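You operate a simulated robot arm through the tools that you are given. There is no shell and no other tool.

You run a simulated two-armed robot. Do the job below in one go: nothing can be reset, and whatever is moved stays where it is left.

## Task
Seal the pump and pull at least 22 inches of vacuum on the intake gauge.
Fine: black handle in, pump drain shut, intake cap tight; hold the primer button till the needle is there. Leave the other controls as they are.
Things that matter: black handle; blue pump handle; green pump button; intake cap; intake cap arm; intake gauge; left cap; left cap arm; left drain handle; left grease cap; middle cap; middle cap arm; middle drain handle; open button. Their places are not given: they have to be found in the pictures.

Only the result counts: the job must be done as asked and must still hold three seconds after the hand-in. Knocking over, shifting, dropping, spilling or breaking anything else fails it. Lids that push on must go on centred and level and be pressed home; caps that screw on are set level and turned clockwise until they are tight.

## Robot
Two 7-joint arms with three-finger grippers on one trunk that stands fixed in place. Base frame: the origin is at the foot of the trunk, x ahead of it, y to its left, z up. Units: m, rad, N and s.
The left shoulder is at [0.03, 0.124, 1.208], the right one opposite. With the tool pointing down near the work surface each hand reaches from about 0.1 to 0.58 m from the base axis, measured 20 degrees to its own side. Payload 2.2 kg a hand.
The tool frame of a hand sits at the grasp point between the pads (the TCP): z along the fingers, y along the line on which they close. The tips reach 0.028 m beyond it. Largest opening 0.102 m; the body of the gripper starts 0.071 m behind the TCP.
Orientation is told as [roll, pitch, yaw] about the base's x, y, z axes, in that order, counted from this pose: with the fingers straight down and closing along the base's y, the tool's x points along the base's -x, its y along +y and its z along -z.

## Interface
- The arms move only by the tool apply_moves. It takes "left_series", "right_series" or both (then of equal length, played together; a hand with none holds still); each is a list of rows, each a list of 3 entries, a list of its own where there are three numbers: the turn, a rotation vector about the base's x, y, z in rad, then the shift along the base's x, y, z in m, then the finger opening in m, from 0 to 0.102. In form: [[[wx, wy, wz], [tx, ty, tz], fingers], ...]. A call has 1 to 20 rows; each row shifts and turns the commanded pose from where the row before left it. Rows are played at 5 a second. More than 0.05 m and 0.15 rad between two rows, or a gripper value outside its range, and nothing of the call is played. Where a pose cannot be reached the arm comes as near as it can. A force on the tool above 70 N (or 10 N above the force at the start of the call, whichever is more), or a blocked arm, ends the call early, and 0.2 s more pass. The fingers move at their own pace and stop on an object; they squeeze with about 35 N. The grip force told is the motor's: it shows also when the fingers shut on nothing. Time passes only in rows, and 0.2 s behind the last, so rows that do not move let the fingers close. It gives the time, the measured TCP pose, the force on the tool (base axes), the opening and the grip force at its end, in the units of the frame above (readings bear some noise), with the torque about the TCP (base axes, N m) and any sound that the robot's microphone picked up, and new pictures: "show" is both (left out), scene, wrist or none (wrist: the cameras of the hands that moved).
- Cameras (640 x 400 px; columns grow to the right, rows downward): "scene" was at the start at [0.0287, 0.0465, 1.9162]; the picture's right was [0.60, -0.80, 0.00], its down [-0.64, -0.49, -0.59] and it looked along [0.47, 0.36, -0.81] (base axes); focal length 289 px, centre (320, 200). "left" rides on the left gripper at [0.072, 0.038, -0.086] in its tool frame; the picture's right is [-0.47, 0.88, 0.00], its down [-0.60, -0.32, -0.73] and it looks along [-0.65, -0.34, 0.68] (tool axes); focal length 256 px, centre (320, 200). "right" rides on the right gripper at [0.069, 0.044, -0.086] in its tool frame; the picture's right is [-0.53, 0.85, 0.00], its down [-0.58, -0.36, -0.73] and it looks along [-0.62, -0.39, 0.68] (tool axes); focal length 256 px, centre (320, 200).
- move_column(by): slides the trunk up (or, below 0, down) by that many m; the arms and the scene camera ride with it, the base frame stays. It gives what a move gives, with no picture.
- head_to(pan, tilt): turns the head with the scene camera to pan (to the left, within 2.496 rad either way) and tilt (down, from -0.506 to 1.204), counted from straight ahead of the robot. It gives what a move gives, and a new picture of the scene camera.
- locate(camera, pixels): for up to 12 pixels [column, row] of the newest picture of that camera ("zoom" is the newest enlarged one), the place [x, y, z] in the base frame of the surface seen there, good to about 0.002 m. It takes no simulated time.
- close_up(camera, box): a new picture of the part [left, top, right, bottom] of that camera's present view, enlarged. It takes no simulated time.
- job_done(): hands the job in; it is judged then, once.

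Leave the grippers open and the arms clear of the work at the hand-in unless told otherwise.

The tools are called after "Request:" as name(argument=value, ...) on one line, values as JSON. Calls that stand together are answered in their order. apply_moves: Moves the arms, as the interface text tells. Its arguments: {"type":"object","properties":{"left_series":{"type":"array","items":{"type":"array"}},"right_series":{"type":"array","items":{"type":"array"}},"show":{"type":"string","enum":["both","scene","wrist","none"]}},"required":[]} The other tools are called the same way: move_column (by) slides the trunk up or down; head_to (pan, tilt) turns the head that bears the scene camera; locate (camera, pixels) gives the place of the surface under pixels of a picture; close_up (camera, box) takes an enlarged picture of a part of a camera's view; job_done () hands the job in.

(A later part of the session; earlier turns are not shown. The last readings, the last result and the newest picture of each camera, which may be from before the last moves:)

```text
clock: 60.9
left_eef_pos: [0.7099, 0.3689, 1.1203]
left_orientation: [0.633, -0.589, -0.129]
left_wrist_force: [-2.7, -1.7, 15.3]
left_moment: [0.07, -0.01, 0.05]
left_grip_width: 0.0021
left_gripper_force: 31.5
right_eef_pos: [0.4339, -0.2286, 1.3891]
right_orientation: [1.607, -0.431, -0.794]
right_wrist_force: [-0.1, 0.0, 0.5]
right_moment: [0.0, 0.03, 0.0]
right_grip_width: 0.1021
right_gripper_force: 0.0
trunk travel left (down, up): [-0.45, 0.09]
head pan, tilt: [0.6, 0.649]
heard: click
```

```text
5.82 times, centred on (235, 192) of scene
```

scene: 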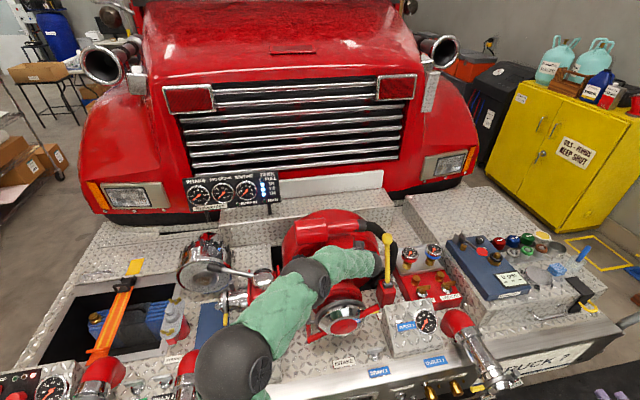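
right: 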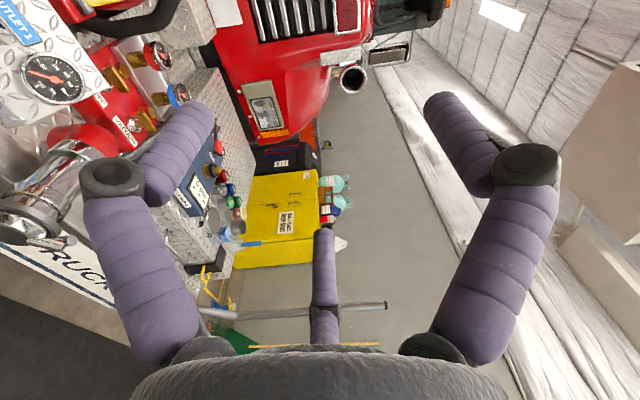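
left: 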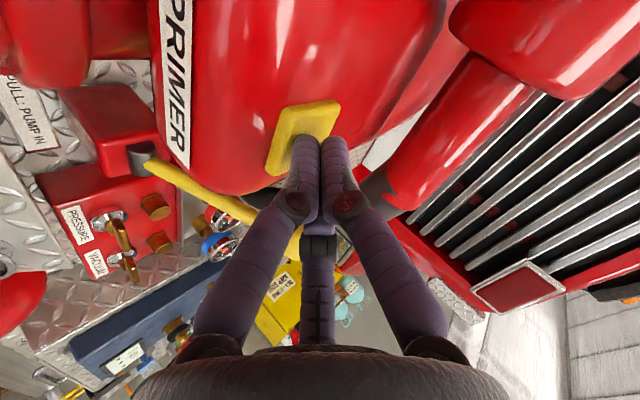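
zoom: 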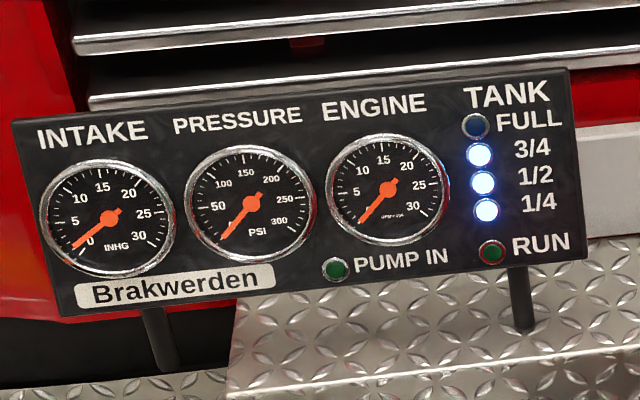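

A click was heard with 15 N of pressure, and the INTAKE needle is beginning to move (about 1–2 inHg). I hold the button and watch.

Request:
apply_moves(left_series=[[[0, 0, 0], [0, 0, 0], 0.0], [[0, 0, 0], [0, 0, 0], 0.0], [[0, 0, 0], [0, 0, 0], 0.0], [[0, 0, 0], [0, 0, 0], 0.0], [[0, 0, 0], [0, 0, 0], 0.0], [[0, 0, 0], [0, 0, 0], 0.0], [[0, 0, 0], [0, 0, 0], 0.0], [[0, 0, 0], [0, 0, 0], 0.0], [[0, 0, 0], [0, 0, 0], 0.0], [[0, 0, 0], [0, 0, 0], 0.0]], show="scene")

Request:
close_up(camera="scene", box=[180, 165, 290, 220])

```text
clock: 63.1
left_eef_pos: [0.7099, 0.368, 1.1173]
left_orientation: [0.633, -0.586, -0.127]
left_wrist_force: [5.3, 1.9, 23.2]
left_moment: [0.2, -0.19, -0.06]
left_grip_width: 0.0019
left_gripper_force: 31.8
right_eef_pos: [0.4324, -0.2282, 1.3896]
right_orientation: [1.606, -0.43, -0.795]
right_wrist_force: [0.0, -0.8, -0.2]
right_moment: [0.02, 0.0, -0.01]
right_grip_width: 0.1019
right_gripper_force: 0.0
trunk travel left (down, up): [-0.45, 0.09]
head pan, tilt: [0.6, 0.649]
```

scene: 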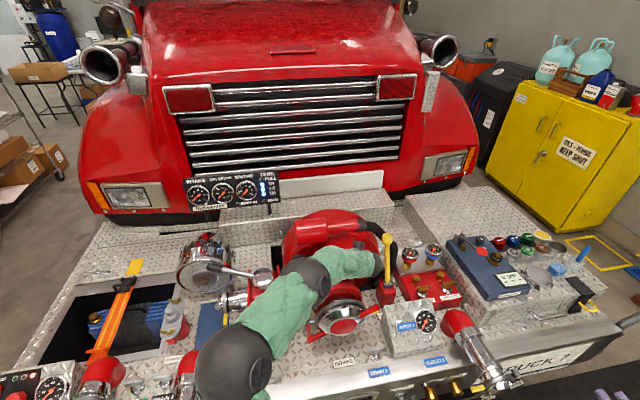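

```text
5.82 times, centred on (235, 192) of scene
```

zoom: 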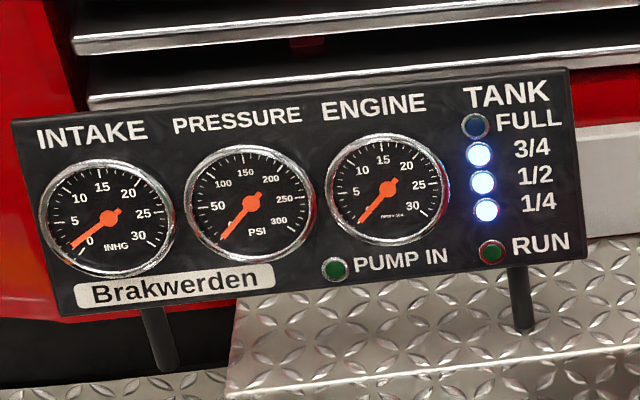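

The needle stays near the same place. I hold longer and zoom tighter on the INTAKE gauge, to tell a leak from slowness.

Request:
close_up(camera="scene", box=[184, 180, 214, 210])

Request:
apply_moves(left_series=[[[0, 0, 0], [0, 0, 0], 0.0], [[0, 0, 0], [0, 0, 0], 0.0], [[0, 0, 0], [0, 0, 0], 0.0], [[0, 0, 0], [0, 0, 0], 0.0], [[0, 0, 0], [0, 0, 0], 0.0], [[0, 0, 0], [0, 0, 0], 0.0], [[0, 0, 0], [0, 0, 0], 0.0], [[0, 0, 0], [0, 0, 0], 0.0], [[0, 0, 0], [0, 0, 0], 0.0], [[0, 0, 0], [0, 0, 0], 0.0], [[0, 0, 0], [0, 0, 0], 0.0], [[0, 0, 0], [0, 0, 0], 0.0], [[0, 0, 0], [0, 0, 0], 0.0], [[0, 0, 0], [0, 0, 0], 0.0], [[0, 0, 0], [0, 0, 0], 0.0]], show="wrist")

Request:
close_up(camera="scene", box=[184, 180, 214, 210])

```text
13.33 times, centred on (199, 195) of scene
```

zoom: 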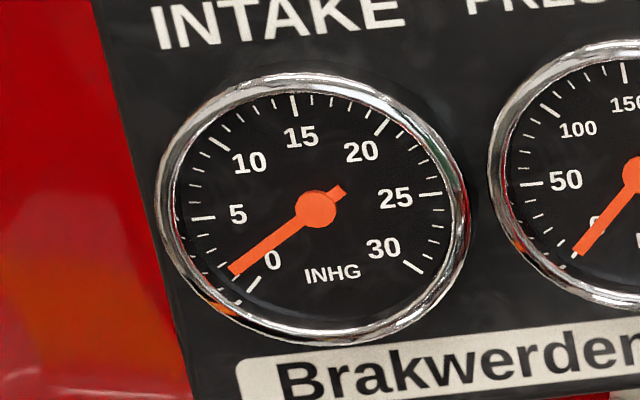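

```text
clock: 66.3
left_eef_pos: [0.7092, 0.3675, 1.1176]
left_orientation: [0.631, -0.584, -0.127]
left_wrist_force: [3.2, 1.7, 23.3]
left_moment: [0.21, -0.23, -0.03]
left_grip_width: 0.002
left_gripper_force: 31.4
right_eef_pos: [0.433, -0.228, 1.3898]
right_orientation: [1.607, -0.431, -0.794]
right_wrist_force: [0.2, -0.7, 0.3]
right_moment: [0.0, 0.02, 0.03]
right_grip_width: 0.1019
right_gripper_force: 0.0
trunk travel left (down, up): [-0.45, 0.09]
head pan, tilt: [0.6, 0.649]
```

left: 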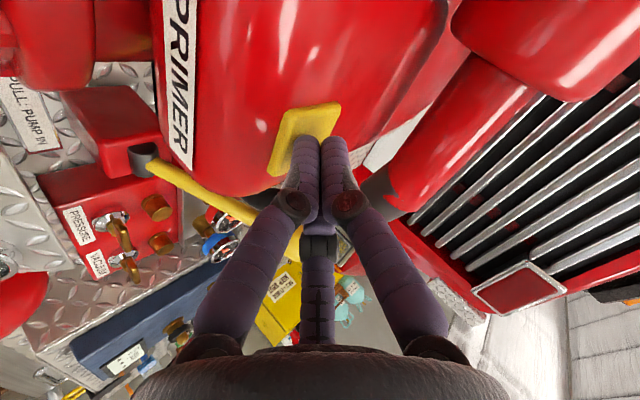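

```text
13.33 times, centred on (199, 195) of scene
```

zoom: 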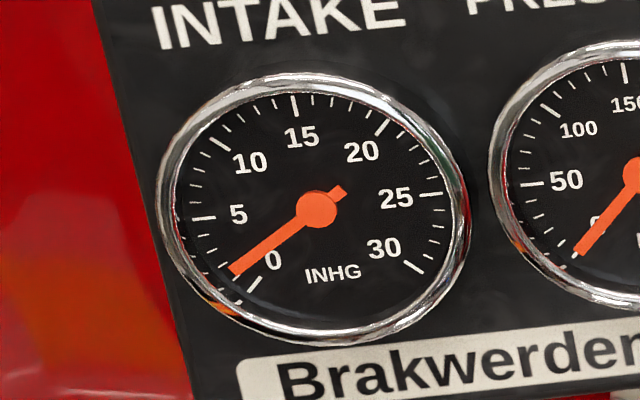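

The needle sits at ~1.5 inHg without rising: there is still a leak. I keep the button held for now and inspect the cap, drain and the rest from here.

Request:
close_up(camera="scene", box=[290, 280, 400, 350])

Request:
locate(camera="zoom", pixels=[[270, 215], [310, 215], [350, 215], [310, 245], [310, 190], [410, 175], [440, 160], [470, 140], [220, 240], [250, 180], [370, 170], [180, 300]])

Request:
close_up(camera="scene", box=[370, 340, 500, 400])

Request:
close_up(camera="scene", box=[200, 240, 300, 320])

Request:
close_up(camera="left", box=[0, 40, 260, 400])

```text
5.71 times, centred on (345, 315) of scene
```

zoom: 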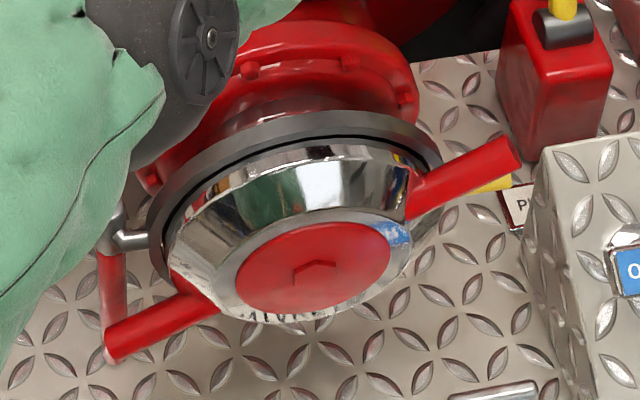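

```text
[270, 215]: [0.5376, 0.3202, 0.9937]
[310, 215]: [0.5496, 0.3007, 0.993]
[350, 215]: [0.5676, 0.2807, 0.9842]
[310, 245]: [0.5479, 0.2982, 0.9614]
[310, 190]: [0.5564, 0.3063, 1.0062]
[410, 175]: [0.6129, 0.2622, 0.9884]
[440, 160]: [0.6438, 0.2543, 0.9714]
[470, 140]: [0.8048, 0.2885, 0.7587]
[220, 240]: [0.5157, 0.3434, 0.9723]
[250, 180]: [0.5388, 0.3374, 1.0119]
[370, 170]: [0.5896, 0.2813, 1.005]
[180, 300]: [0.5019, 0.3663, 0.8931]
```

```text
4.92 times, centred on (435, 370) of scene
```

zoom: 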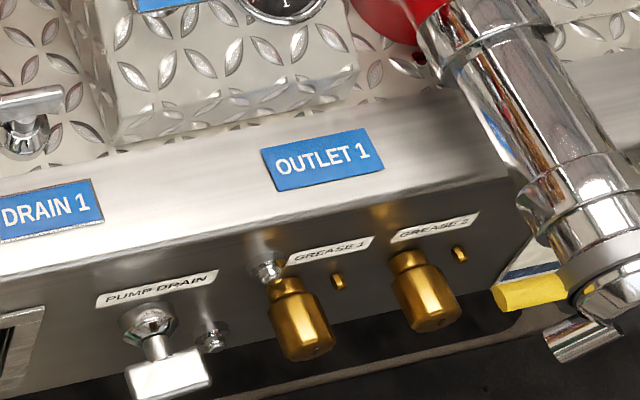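

```text
5.00 times, centred on (250, 280) of scene
```

zoom: 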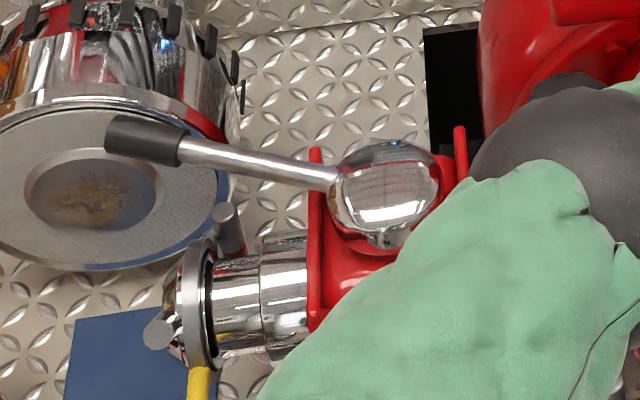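

```text
1.11 times, centred on (130, 220) of left
```

zoom: 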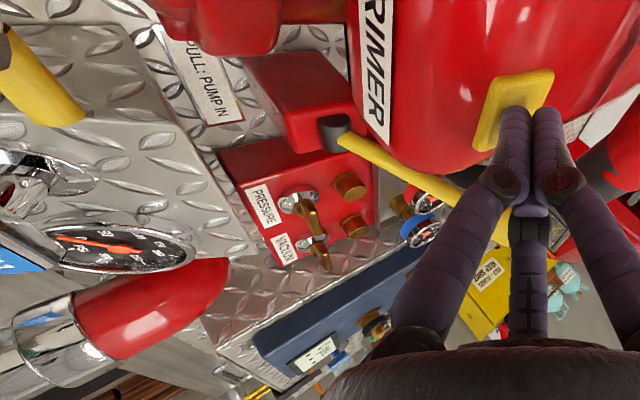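

I measure the hub and lugs again with better-chosen pixels in that enlarged view.

Request:
close_up(camera="scene", box=[290, 280, 400, 350])

Request:
locate(camera="zoom", pixels=[[260, 280], [313, 285], [370, 260], [313, 245], [300, 300], [425, 200], [460, 182], [505, 160], [120, 345], [160, 325], [200, 303], [496, 184]])

Request:
locate(camera="zoom", pixels=[[170, 220], [240, 140], [330, 125], [430, 150], [440, 220], [165, 260], [113, 280], [125, 240], [200, 180], [380, 150], [300, 100], [230, 110]])

```text
5.71 times, centred on (345, 315) of scene
```

zoom: 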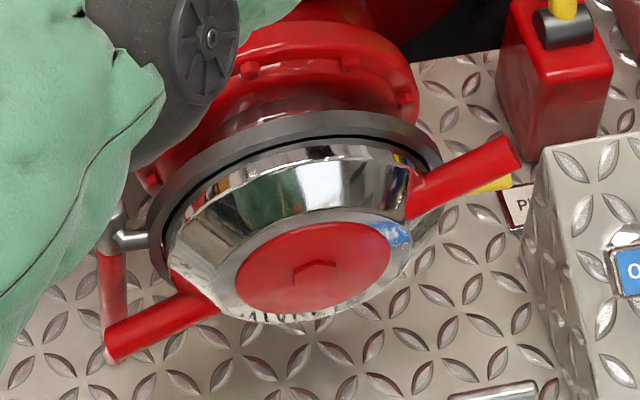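

```text
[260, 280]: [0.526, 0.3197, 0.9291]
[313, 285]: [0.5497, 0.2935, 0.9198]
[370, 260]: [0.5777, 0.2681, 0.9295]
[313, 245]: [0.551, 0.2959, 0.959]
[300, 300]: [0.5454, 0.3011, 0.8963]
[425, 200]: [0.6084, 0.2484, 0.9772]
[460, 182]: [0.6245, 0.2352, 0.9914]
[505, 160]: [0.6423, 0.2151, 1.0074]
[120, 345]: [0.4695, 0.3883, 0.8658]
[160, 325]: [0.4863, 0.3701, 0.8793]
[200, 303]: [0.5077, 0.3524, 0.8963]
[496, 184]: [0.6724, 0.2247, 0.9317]
```

```text
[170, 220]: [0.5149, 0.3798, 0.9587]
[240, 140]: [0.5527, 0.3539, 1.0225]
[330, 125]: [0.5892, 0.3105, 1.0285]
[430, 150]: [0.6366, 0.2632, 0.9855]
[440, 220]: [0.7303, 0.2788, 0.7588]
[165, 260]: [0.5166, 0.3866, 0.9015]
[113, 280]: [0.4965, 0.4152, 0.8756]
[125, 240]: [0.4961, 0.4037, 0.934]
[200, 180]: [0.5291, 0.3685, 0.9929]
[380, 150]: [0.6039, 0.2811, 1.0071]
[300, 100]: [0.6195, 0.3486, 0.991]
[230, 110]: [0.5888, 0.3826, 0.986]
```

The cap stands at ~30–31° as left and the hub is square. One of the three seals must still be imperfect, so I release the button, lift the left hand and draw it back, to re-measure the OUTLET 2 plate and the rest.

Request:
apply_moves(left_series=[[[0, 0, 0], [0, 0, 0.03], 0.0], [[0, 0, 0], [0, 0, 0.045], 0.0], [[0, 0, 0], [-0.015, 0, 0.045], 0.0], [[0, 0, 0], [-0.045, 0, 0.02], 0.0], [[0, 0, 0], [-0.048, 0, 0.01], 0.0], [[0, 0, 0], [-0.048, 0, 0.01], 0.0], [[0, 0, 0], [-0.048, 0, 0.01], 0.0], [[0, 0, 0], [-0.048, 0, 0.01], 0.0], [[0, 0, 0], [-0.048, 0, 0.01], 0.0], [[0, 0, 0], [-0.048, 0, 0.01], 0.0], [[0, 0, 0], [-0.048, 0, 0.01], 0.0], [[0, 0, 0], [-0.048, 0, 0.01], 0.0]], show="scene")

Request:
head_to(pan=0.75, tilt=0.9)

```text
clock: 68.9
left_eef_pos: [0.2626, 0.3676, 1.3347]
left_orientation: [0.629, -0.583, -0.126]
left_wrist_force: [-0.4, -0.9, 0.3]
left_moment: [0.02, -0.01, 0.04]
left_grip_width: 0.0021
left_gripper_force: 31.6
right_eef_pos: [0.4323, -0.2287, 1.3901]
right_orientation: [1.605, -0.432, -0.794]
right_wrist_force: [-0.4, -0.3, -0.3]
right_moment: [-0.02, 0.03, -0.04]
right_grip_width: 0.1022
right_gripper_force: 0.1
trunk travel left (down, up): [-0.45, 0.09]
head pan, tilt: [0.6, 0.649]
```

scene: 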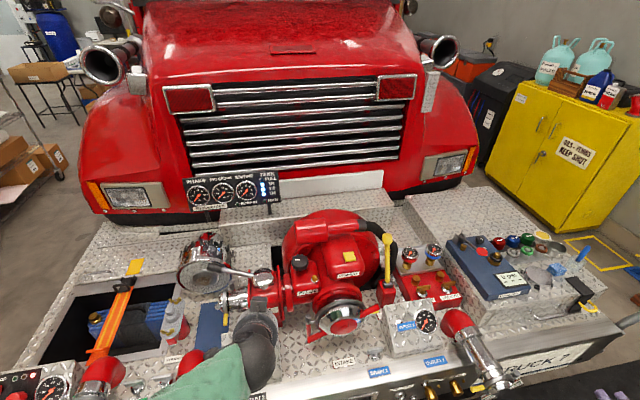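

```text
clock: 69.7
left_eef_pos: [0.2654, 0.3669, 1.3335]
left_orientation: [0.629, -0.58, -0.128]
left_wrist_force: [-0.1, -0.2, -0.2]
left_moment: [0.02, -0.02, -0.01]
left_grip_width: 0.002
left_gripper_force: 31.6
right_eef_pos: [0.4352, -0.2268, 1.3896]
right_orientation: [1.604, -0.431, -0.793]
right_wrist_force: [-0.4, -0.2, -0.7]
right_moment: [0.0, 0.01, 0.01]
right_grip_width: 0.1021
right_gripper_force: 0.0
trunk travel left (down, up): [-0.45, 0.09]
head pan, tilt: [0.75, 0.901]
```

scene: 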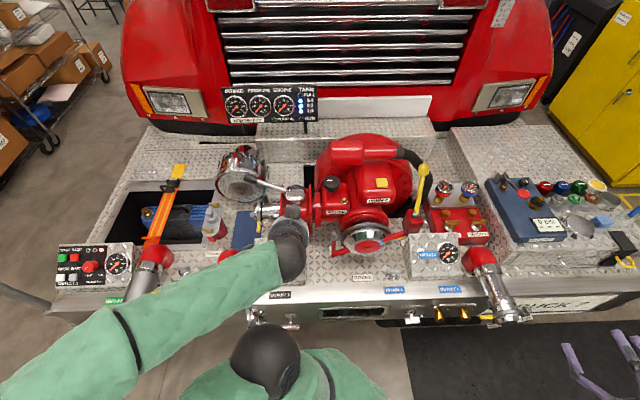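

I check the gauge after release, and move the left hand away to the left so the OUTLET 2 box becomes visible.

Request:
close_up(camera="scene", box=[215, 80, 325, 135])

Request:
apply_moves(left_series=[[[0, 0, 0], [-0.02, 0.035, 0.015], 0.0], [[0, 0, 0], [-0.02, 0.035, 0.015], 0.0], [[0, 0, 0], [-0.02, 0.035, 0.015], 0.0], [[0, 0, 0], [-0.02, 0.035, 0.015], 0.0], [[0, 0, 0], [-0.02, 0.035, 0.015], 0.0], [[0, 0, 0], [-0.02, 0.035, 0.015], 0.0], [[0, 0, 0], [-0.02, 0.035, 0.0], 0.0]], show="both")

```text
5.82 times, centred on (270, 108) of scene
```

zoom: 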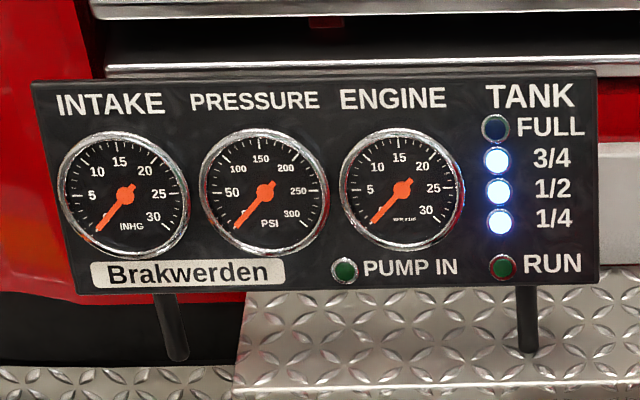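

```text
clock: 71.3
left_eef_pos: [0.1262, 0.6171, 1.4243]
left_orientation: [0.629, -0.581, -0.127]
left_wrist_force: [-0.1, 0.0, 0.2]
left_moment: [0.0, -0.01, 0.0]
left_grip_width: 0.0021
left_gripper_force: 31.5
left hand out of reach, approached as far as the arm can: row 3
right_eef_pos: [0.4353, -0.2248, 1.3899]
right_orientation: [1.602, -0.434, -0.792]
right_wrist_force: [1.5, 0.2, 1.0]
right_moment: [-0.01, -0.02, -0.02]
right_grip_width: 0.1018
right_gripper_force: 0.0
trunk travel left (down, up): [-0.45, 0.09]
head pan, tilt: [0.75, 0.901]
```

scene: 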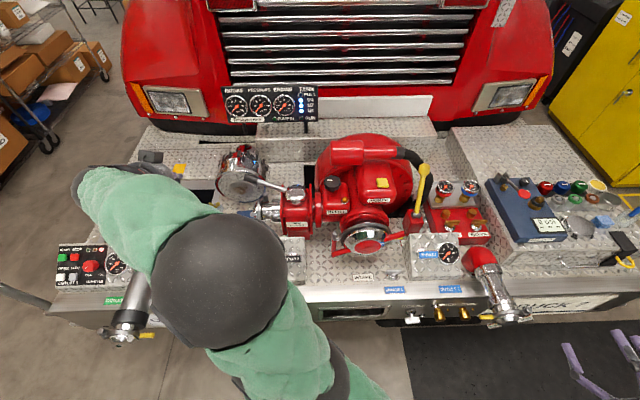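
left: 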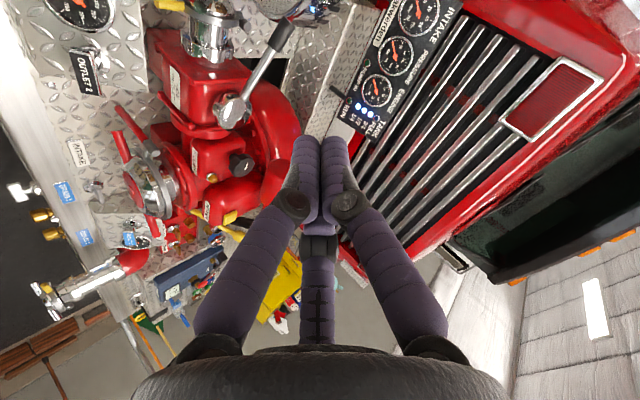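

The left camera sees both plates: OUTLET 2 at (85, 72) and OUTLET 1 at (129, 234). I measure both and their faces.

Request:
locate(camera="left", pixels=[[85, 72], [80, 58], [92, 88], [60, 70], [110, 50], [45, 45], [129, 234], [127, 226], [131, 242], [115, 225], [40, 95], [120, 100]])

Request:
close_up(camera="left", box=[20, 0, 180, 120])

Request:
close_up(camera="left", box=[0, 170, 180, 300])

Request:
close_up(camera="left", box=[100, 0, 320, 240])

```text
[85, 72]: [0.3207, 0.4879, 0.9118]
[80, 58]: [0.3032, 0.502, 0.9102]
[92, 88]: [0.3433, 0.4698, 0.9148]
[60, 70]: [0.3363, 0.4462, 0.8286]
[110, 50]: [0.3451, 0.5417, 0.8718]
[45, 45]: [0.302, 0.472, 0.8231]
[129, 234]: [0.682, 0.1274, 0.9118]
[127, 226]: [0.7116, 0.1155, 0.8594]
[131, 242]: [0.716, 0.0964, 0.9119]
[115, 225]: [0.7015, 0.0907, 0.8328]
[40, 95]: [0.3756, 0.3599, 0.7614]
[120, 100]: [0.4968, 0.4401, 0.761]
```

```text
3.33 times, centred on (100, 60) of left
```

zoom: 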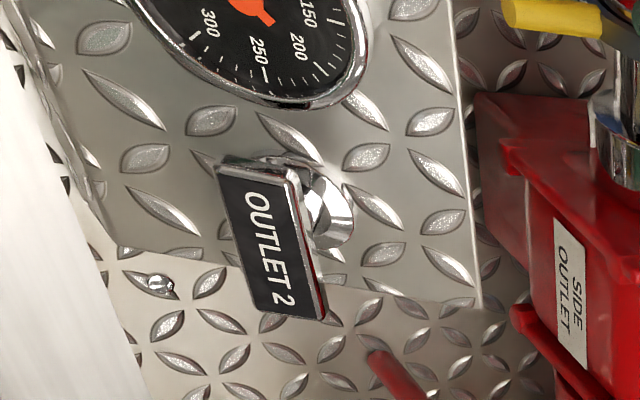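

```text
3.08 times, centred on (90, 235) of left
```

zoom: 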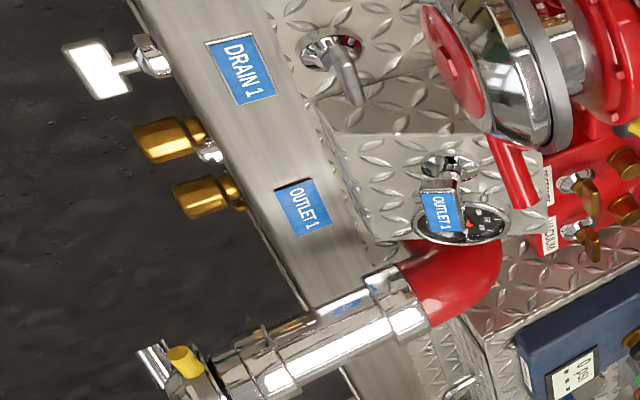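

```text
1.67 times, centred on (210, 120) of left
```

zoom: 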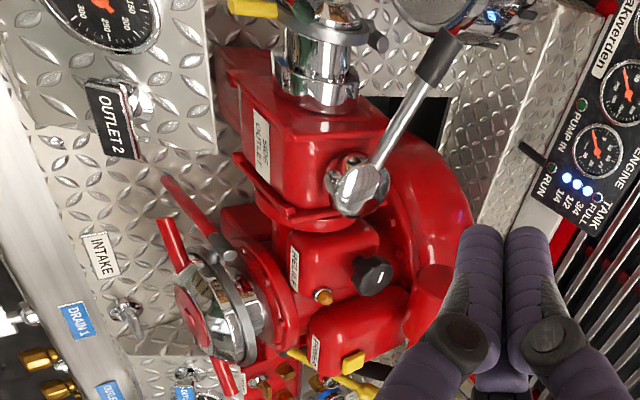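

Both plates stand exactly 62.6 mm off their faces, so the black handle is fully home. Remaining suspects: the cap or the drain. I take the left hand back to the primer, so that I can watch the gauge live while the right hand presses the cap lug.

Request:
apply_moves(left_series=[[[0, 0, 0], [0.0416, -0.0178, -0.014], 0.0], [[0, 0, 0], [0.0416, -0.0178, -0.014], 0.0], [[0, 0, 0], [0.0416, -0.0178, -0.014], 0.0], [[0, 0, 0], [0.0416, -0.0178, -0.014], 0.0], [[0, 0, 0], [0.0416, -0.0178, -0.014], 0.0], [[0, 0, 0], [0.0416, -0.0178, -0.014], 0.0], [[0, 0, 0], [0.0416, -0.0178, -0.014], 0.0], [[0, 0, 0], [0.0416, -0.0178, -0.014], 0.0], [[0, 0, 0], [0.0416, -0.0178, -0.014], 0.0], [[0, 0, 0], [0.0416, -0.0178, -0.014], 0.0], [[0, 0, 0], [0.0416, -0.0178, -0.014], 0.0], [[0, 0, 0], [0.0416, -0.0178, -0.014], 0.0], [[0, 0, 0], [0.0416, -0.0178, -0.014], 0.0], [[0, 0, 0], [0.0416, -0.0178, -0.014], 0.0]], show="scene")

```text
clock: 74.3
left_eef_pos: [0.7002, 0.3673, 1.2313]
left_orientation: [0.628, -0.579, -0.125]
left_wrist_force: [0.6, 0.6, 0.0]
left_moment: [-0.01, 0.05, 0.02]
left_grip_width: 0.0023
left_gripper_force: 31.6
left hand out of reach, approached as far as the arm can: row 4
right_eef_pos: [0.4369, -0.2277, 1.3888]
right_orientation: [1.6, -0.43, -0.793]
right_wrist_force: [0.2, 0.0, -0.6]
right_moment: [0.02, -0.02, 0.03]
right_grip_width: 0.1018
right_gripper_force: 0.0
trunk travel left (down, up): [-0.45, 0.09]
head pan, tilt: [0.75, 0.901]
```

scene: 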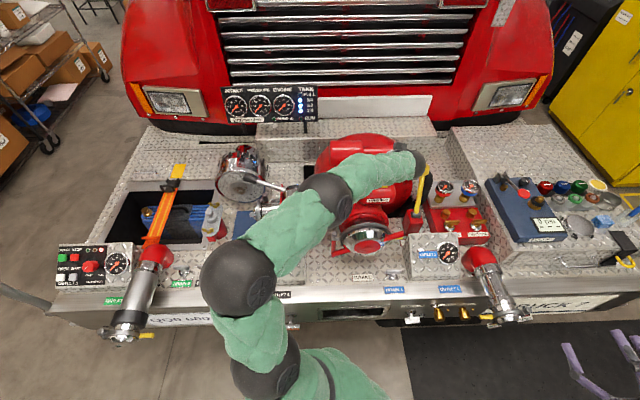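

I press the primer with the left hand again, and at the same time bring the right hand (fingers closed) in front of the cap, above the lug.

Request:
apply_moves(left_series=[[[0, 0, 0], [0.0094, 0.0005, -0.045], 0.0], [[0, 0, 0], [0, 0, -0.045], 0.0], [[0, 0, 0], [0, 0, -0.0085], 0.0], [[0, 0, 0], [0, 0, -0.008], 0.0], [[0, 0, 0], [0, 0, -0.006], 0.0], [[0, 0, 0], [0, 0, -0.004], 0.0], [[0, 0, 0], [0, 0, -0.002], 0.0], [[0, 0, 0], [0, 0, 0], 0.0], [[0, 0, 0], [0, 0, 0], 0.0], [[0, 0, 0], [0, 0, 0], 0.0], [[0, 0, 0], [0, 0, 0], 0.0]], right_series=[[[0, 0, 0], [0.0067, 0.0322, -0.0314], 0.0], [[0, 0, 0], [0.0067, 0.0322, -0.0314], 0.0], [[0, 0, 0], [0.0067, 0.0322, -0.0314], 0.0], [[0, 0, 0], [0.0067, 0.0322, -0.0314], 0.0], [[0, 0, 0], [0.0067, 0.0322, -0.0314], 0.0], [[0, 0, 0], [0.0067, 0.0322, -0.0314], 0.0], [[0, 0, 0], [0.0067, 0.0322, -0.0314], 0.0], [[0, 0, 0], [0.0067, 0.0322, -0.0314], 0.0], [[0, 0, 0], [0.0067, 0.0322, -0.0314], 0.0], [[0, 0, 0], [0.0067, 0.0322, -0.0314], 0.0], [[0, 0, 0], [0.0067, 0.0322, -0.0314], 0.0]], show="both")

Request:
close_up(camera="scene", box=[215, 80, 325, 135])

```text
clock: 76.7
left_eef_pos: [0.7098, 0.3701, 1.1173]
left_orientation: [0.631, -0.591, -0.128]
left_wrist_force: [7.7, 4.5, 25.3]
left_moment: [0.29, -0.3, -0.06]
left_grip_width: 0.0019
left_gripper_force: 31.5
right_eef_pos: [0.5076, 0.1278, 1.0438]
right_orientation: [1.606, -0.431, -0.794]
right_wrist_force: [-0.2, -0.4, 0.0]
right_moment: [0.05, 0.02, 0.05]
right_grip_width: 0.0021
right_gripper_force: 31.1
trunk travel left (down, up): [-0.45, 0.09]
head pan, tilt: [0.75, 0.901]
heard: click
```

scene: 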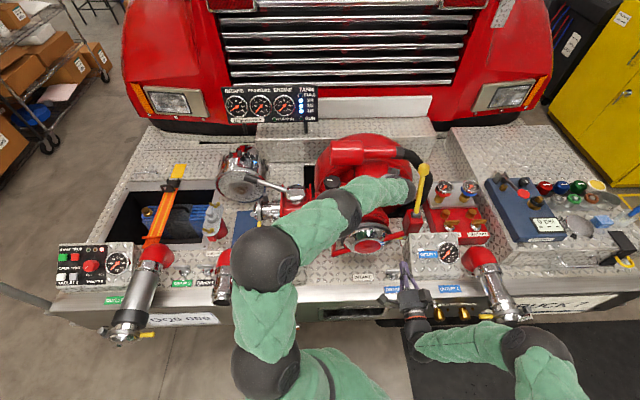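
right: 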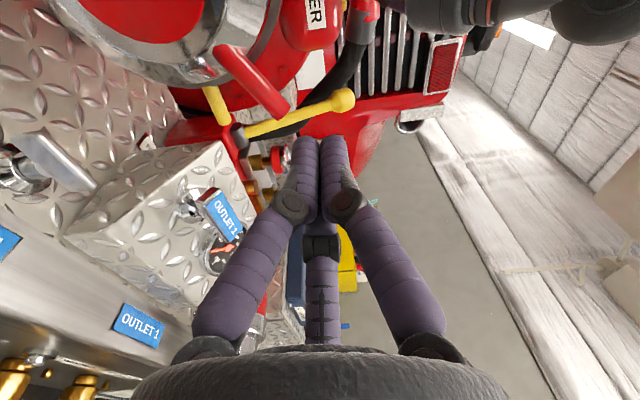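
left: 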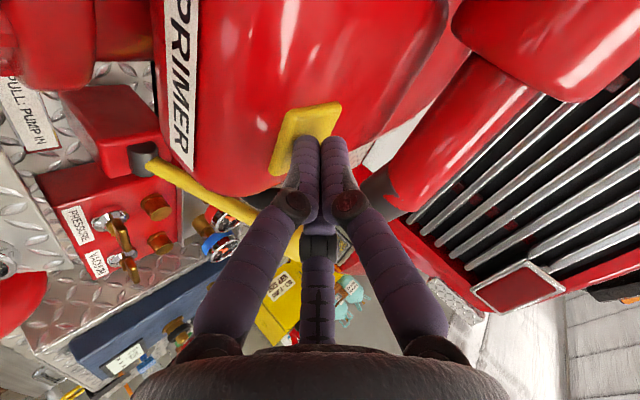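

```text
5.82 times, centred on (270, 108) of scene
```

zoom: 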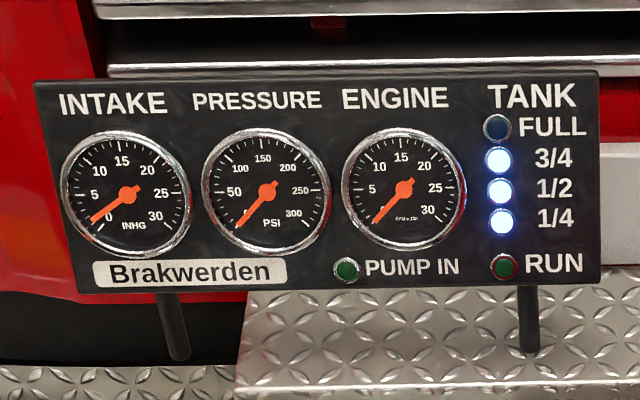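

Primer held (needle ~1.5–2). I move the right fingers forward above the lug and press it clockwise while holding the primer.

Request:
apply_moves(left_series=[[[0, 0, 0], [0, 0, 0], 0.0], [[0, 0, 0], [0, 0, 0], 0.0], [[0, 0, 0], [0, 0, 0], 0.0], [[0, 0, 0], [0, 0, 0], 0.0], [[0, 0, 0], [0, 0, 0], 0.0], [[0, 0, 0], [0, 0, 0], 0.0]], right_series=[[[0, 0, 0], [0.0342, 0.0342, 0], 0.0], [[0, 0, 0], [0.0342, 0.0342, 0], 0.0], [[0, 0, 0], [0.0342, 0.0342, 0], 0.0], [[0, 0, 0], [0.0036, -0.0036, -0.0086], 0.0], [[0, 0, 0], [0.0036, -0.0036, -0.0086], 0.0], [[0, 0, 0], [0.0036, -0.0036, -0.0086], 0.0]], show="both")

Request:
close_up(camera="scene", box=[215, 80, 325, 135])

```text
clock: 78.1
left_eef_pos: [0.7099, 0.3682, 1.1172]
left_orientation: [0.632, -0.588, -0.128]
left_wrist_force: [4.3, 1.8, 26.9]
left_moment: [0.26, -0.28, 0.07]
left_grip_width: 0.0022
left_gripper_force: 31.4
right_eef_pos: [0.6202, 0.2183, 1.0205]
right_orientation: [1.605, -0.432, -0.792]
right_wrist_force: [0.9, -0.2, -0.3]
right_moment: [0.01, -0.01, 0.01]
right_grip_width: 0.0021
right_gripper_force: 31.6
trunk travel left (down, up): [-0.45, 0.09]
head pan, tilt: [0.75, 0.901]
```

scene: 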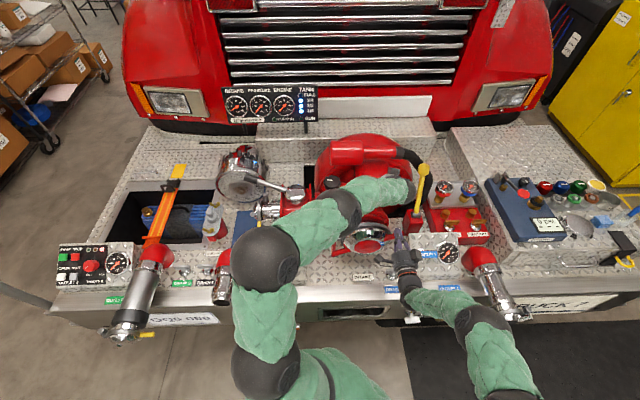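
right: 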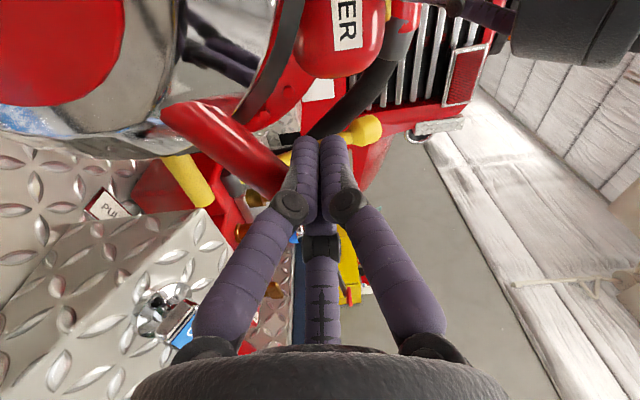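
left: 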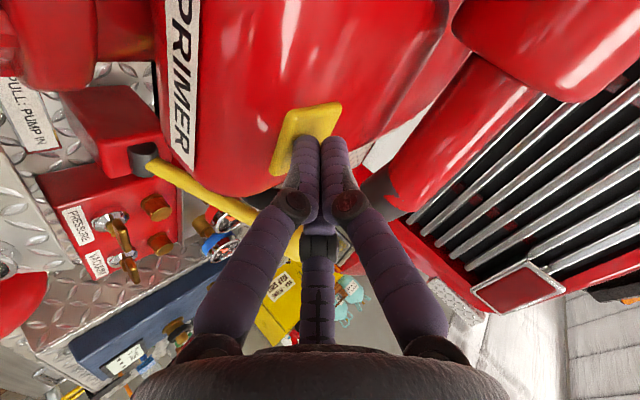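

```text
5.82 times, centred on (270, 108) of scene
```

zoom: 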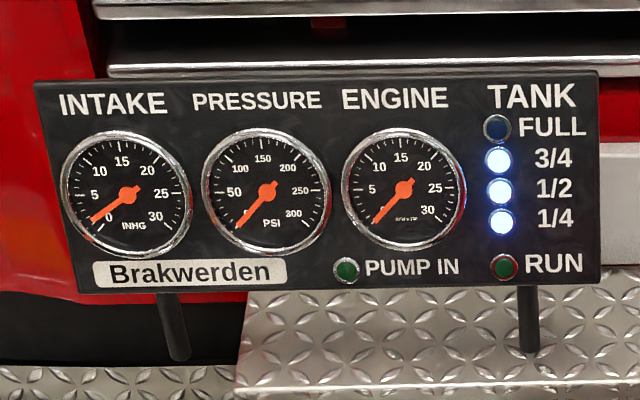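

No contact yet; I press on until the force builds, still holding the primer.

Request:
apply_moves(left_series=[[[0, 0, 0], [0, 0, 0], 0.0], [[0, 0, 0], [0, 0, 0], 0.0], [[0, 0, 0], [0, 0, 0], 0.0]], right_series=[[[0, 0, 0], [0.0036, -0.0036, -0.0086], 0.0], [[0, 0, 0], [0.0036, -0.0036, -0.0086], 0.0], [[0, 0, 0], [0.0011, -0.0011, -0.0026], 0.0]], show="wrist")

Request:
close_up(camera="scene", box=[215, 80, 325, 135])

```text
clock: 78.9
left_eef_pos: [0.7091, 0.3673, 1.1198]
left_orientation: [0.636, -0.593, -0.131]
left_wrist_force: [1.8, 4.1, 11.6]
left_moment: [0.21, -0.08, 0.08]
left_grip_width: 0.0022
left_gripper_force: 31.3
right_eef_pos: [0.6271, 0.2173, 1.0154]
right_orientation: [1.645, -0.452, -0.788]
right_wrist_force: [-27.1, 10.9, 30.2]
right_moment: [0.17, -0.43, 0.23]
right_grip_width: 0.0019
right_gripper_force: 31.4
trunk travel left (down, up): [-0.45, 0.09]
head pan, tilt: [0.75, 0.901]
stopped in row 3 (right hand): the force on the tool passed its limit at 71 N (the readings are from after the stop); the commanded pose is now the measured one
```

right: 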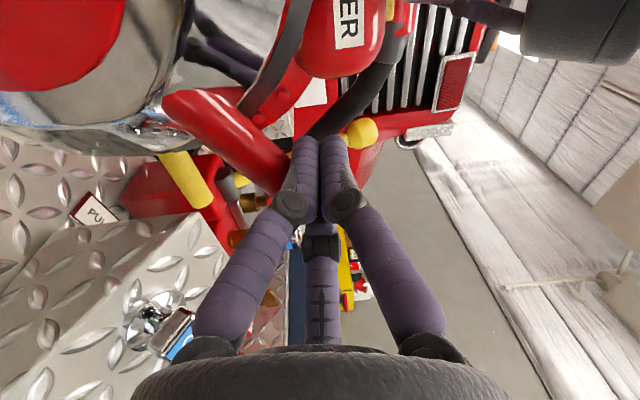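
left: 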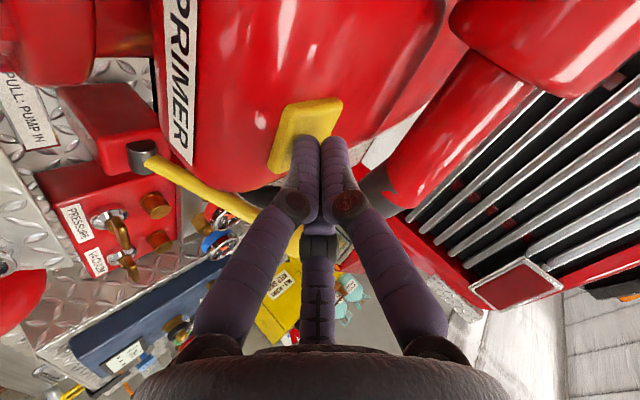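

```text
5.82 times, centred on (270, 108) of scene
```

zoom: 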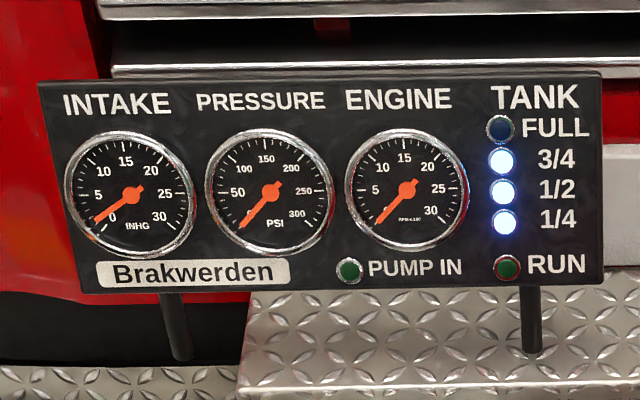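

The lug does not budge at 71 N (~10 N·m), and the gauge is unchanged: the cap is truly tight, so the drain must be the leak (or be the wrong way). I check how low the left arm's links are, to see whether both hands could work at once with a lower trunk.

Request:
locate(camera="scene", pixels=[[262, 262], [300, 235], [340, 205], [380, 195], [265, 320], [265, 370], [235, 265], [350, 230], [300, 250], [388, 205]])

Request:
close_up(camera="scene", box=[390, 280, 520, 345])

```text
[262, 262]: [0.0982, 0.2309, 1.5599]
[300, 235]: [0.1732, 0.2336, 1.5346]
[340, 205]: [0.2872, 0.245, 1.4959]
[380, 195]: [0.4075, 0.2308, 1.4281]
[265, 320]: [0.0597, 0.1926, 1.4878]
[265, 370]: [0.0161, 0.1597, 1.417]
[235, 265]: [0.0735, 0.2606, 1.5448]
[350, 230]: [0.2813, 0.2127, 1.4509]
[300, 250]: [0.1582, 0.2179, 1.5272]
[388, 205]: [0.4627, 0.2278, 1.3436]
```

```text
4.92 times, centred on (455, 312) of scene
```

zoom: 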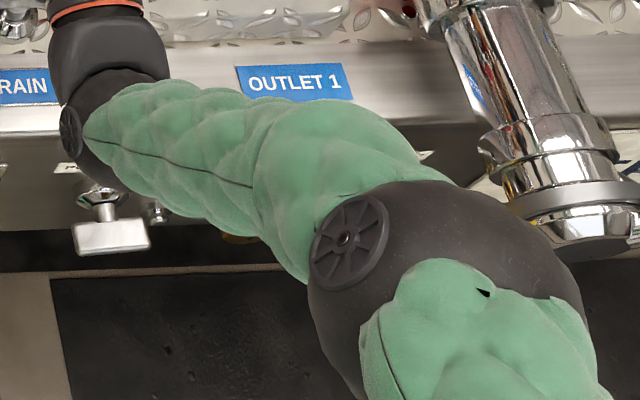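

The left arm is carried high (elbow ~1.55 m), so a trunk lowered by ~0.22 m would let the left hand press the primer while the right hand works the drain. I lift the left hand off, back the right hand off the lug and bring it in front of the drain, rolled for a level blade.

Request:
apply_moves(left_series=[[[0, 0, 0], [0, 0, 0.045], 0.0], [[0, 0, 0], [-0.01, 0, 0.045], 0.0], [[0, 0, 0], [-0.02, 0, 0.04], 0.0], [[0, 0, 0], [-0.02, 0, 0.04], 0.0], [[0, 0, 0], [-0.02, 0, 0.04], 0.0], [[0, 0, 0], [-0.02, 0, 0.04], 0.0], [[0, 0, 0], [-0.02, 0, 0.04], 0.0], [[0, 0, 0], [0, 0, 0], 0.0], [[0, 0, 0], [0, 0, 0], 0.0], [[0, 0, 0], [0, 0, 0], 0.0], [[0, 0, 0], [0, 0, 0], 0.0]], right_series=[[[0, 0, 0], [-0.0036, 0.0036, 0.0086], 0.0], [[0, 0, 0], [-0.0054, 0.0054, 0.0129], 0.0], [[0, 0, 0], [-0.0054, 0.0054, 0.0129], 0.0], [[0, 0, 0], [-0.0283, -0.0283, 0], 0.0], [[0, 0, 0], [-0.0283, -0.0283, 0], 0.0], [[0, 0, 0], [-0.0283, -0.0283, 0], 0.0], [[0, 0, 0], [-0.0283, -0.0283, 0], 0.0], [[-0.047, 0.047, -0.03], [-0.0283, -0.0283, 0], 0.0], [[0.1014, 0.1014, 0], [-0.003, -0.049, 0], 0.05], [[0.1014, 0.1014, 0], [-0.003, -0.049, 0], 0.102], [[0.1014, 0.1014, 0], [0, -0.045, 0], 0.102]], show="both")

```text
clock: 81.3
left_eef_pos: [0.6013, 0.3656, 1.4014]
left_orientation: [0.63, -0.583, -0.13]
left_wrist_force: [-1.0, 0.2, 0.7]
left_moment: [0.0, -0.04, 0.01]
left_grip_width: 0.0021
left_gripper_force: 31.6
right_eef_pos: [0.4709, -0.0563, 1.0431]
right_orientation: [1.556, -0.009, -0.791]
right_wrist_force: [-0.7, -0.3, 0.6]
right_moment: [0.03, -0.01, 0.02]
right_grip_width: 0.1021
right_gripper_force: 0.0
trunk travel left (down, up): [-0.45, 0.09]
head pan, tilt: [0.75, 0.901]
```

scene: 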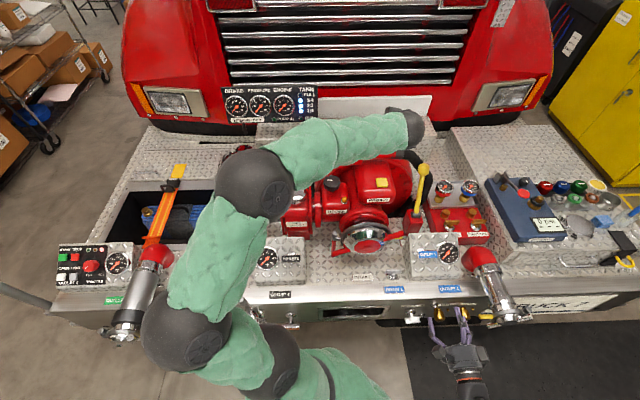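
right: 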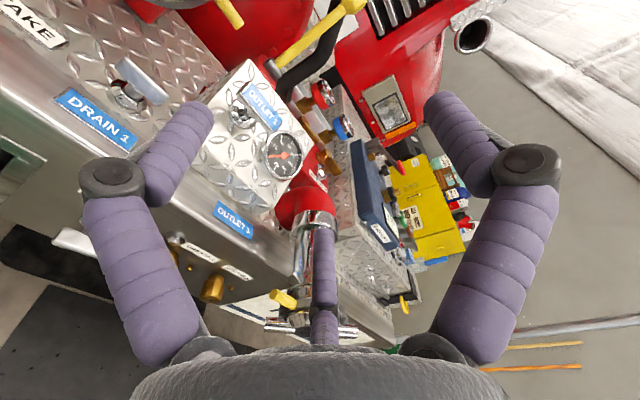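
left: 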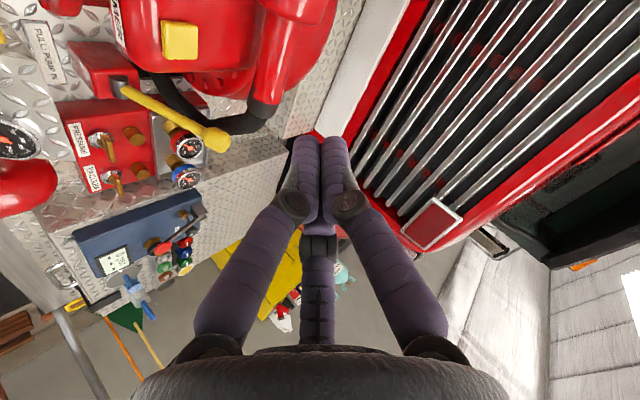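

Both hands are clear. I lower the trunk by 0.22 m.

Request:
move_column(by=-0.22)

Request:
head_to(pan=0.7, tilt=0.8)

```text
clock: 83.7
left_eef_pos: [0.6021, 0.3662, 1.1802]
left_orientation: [0.626, -0.584, -0.128]
left_wrist_force: [0.8, 0.1, -0.3]
left_moment: [0.0, 0.02, 0.03]
left_grip_width: 0.0022
left_gripper_force: 31.6
right_eef_pos: [0.4708, -0.0555, 0.8233]
right_orientation: [1.555, -0.013, -0.791]
right_wrist_force: [0.4, 0.1, 0.5]
right_moment: [0.0, 0.0, -0.01]
right_grip_width: 0.1021
right_gripper_force: 0.1
trunk travel left (down, up): [-0.23, 0.31]
head pan, tilt: [0.75, 0.901]
```

```text
clock: 84.3
left_eef_pos: [0.6016, 0.3663, 1.181]
left_orientation: [0.627, -0.581, -0.127]
left_wrist_force: [-0.2, 0.0, 0.0]
left_moment: [0.03, 0.01, 0.0]
left_grip_width: 0.002
left_gripper_force: 31.3
right_eef_pos: [0.4709, -0.0554, 0.8228]
right_orientation: [1.555, -0.012, -0.791]
right_wrist_force: [0.3, 0.1, -0.1]
right_moment: [0.03, -0.03, 0.0]
right_grip_width: 0.1021
right_gripper_force: 0.1
trunk travel left (down, up): [-0.23, 0.31]
head pan, tilt: [0.7, 0.799]
```

scene: 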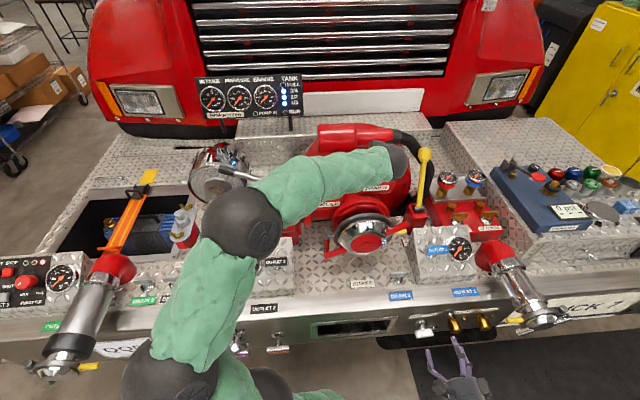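

I bring the left hand to the primer and press, and lower the right hand in front of the drain tap.

Request:
apply_moves(left_series=[[[0, 0, 0], [0.036, 0.001, 0], 0.0], [[0, 0, 0], [0.036, 0.001, 0], 0.0], [[0, 0, 0], [0.036, 0.001, 0], 0.0], [[0, 0, 0], [0, 0, -0.038], 0.0], [[0, 0, 0], [0, 0, -0.012], 0.0], [[0, 0, 0], [0, 0, -0.008], 0.0], [[0, 0, 0], [0, 0, -0.006], 0.0], [[0, 0, 0], [0, 0, -0.004], 0.0]], right_series=[[[0, 0, 0], [0.004, -0.004, -0.0375], 0.102], [[0, 0, 0], [0.004, -0.004, -0.0375], 0.102], [[0, 0, 0], [0.004, -0.004, -0.0375], 0.102], [[0, 0, 0], [0, 0, -0.0375], 0.102], [[0, 0, 0], [0, 0, -0.0375], 0.102], [[0, 0, 0], [0, 0, 0], 0.102], [[0, 0, 0], [0, 0, 0], 0.102], [[0, 0, 0], [0, 0, 0], 0.102]], show="both")

Request:
close_up(camera="scene", box=[190, 65, 310, 125])

```text
clock: 86.1
left_eef_pos: [0.7117, 0.369, 1.1167]
left_orientation: [0.633, -0.593, -0.13]
left_wrist_force: [4.0, -1.7, 20.5]
left_moment: [0.11, -0.22, -0.02]
left_grip_width: 0.0022
left_gripper_force: 31.3
right_eef_pos: [0.4824, -0.0679, 0.6338]
right_orientation: [1.559, -0.012, -0.791]
right_wrist_force: [-0.1, -0.4, -0.6]
right_moment: [-0.02, 0.0, -0.02]
right_grip_width: 0.1021
right_gripper_force: 0.0
trunk travel left (down, up): [-0.23, 0.31]
head pan, tilt: [0.7, 0.799]
heard: click
```

scene: 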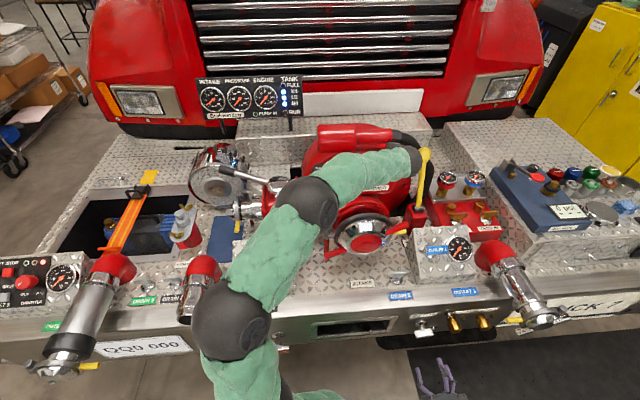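
right: 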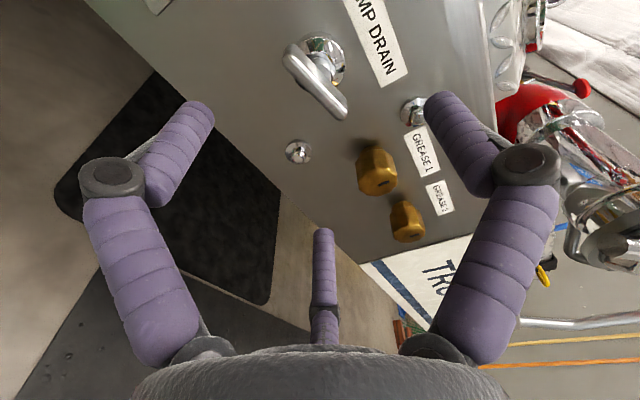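
left: 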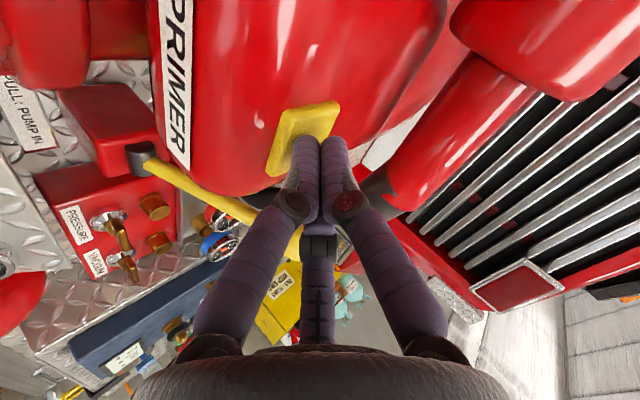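

```text
5.33 times, centred on (250, 95) of scene
```

zoom: 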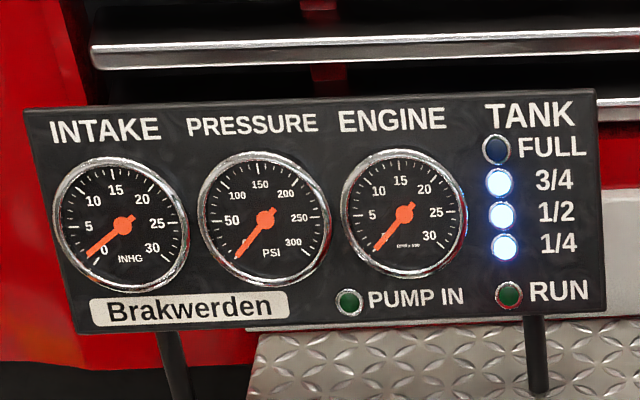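

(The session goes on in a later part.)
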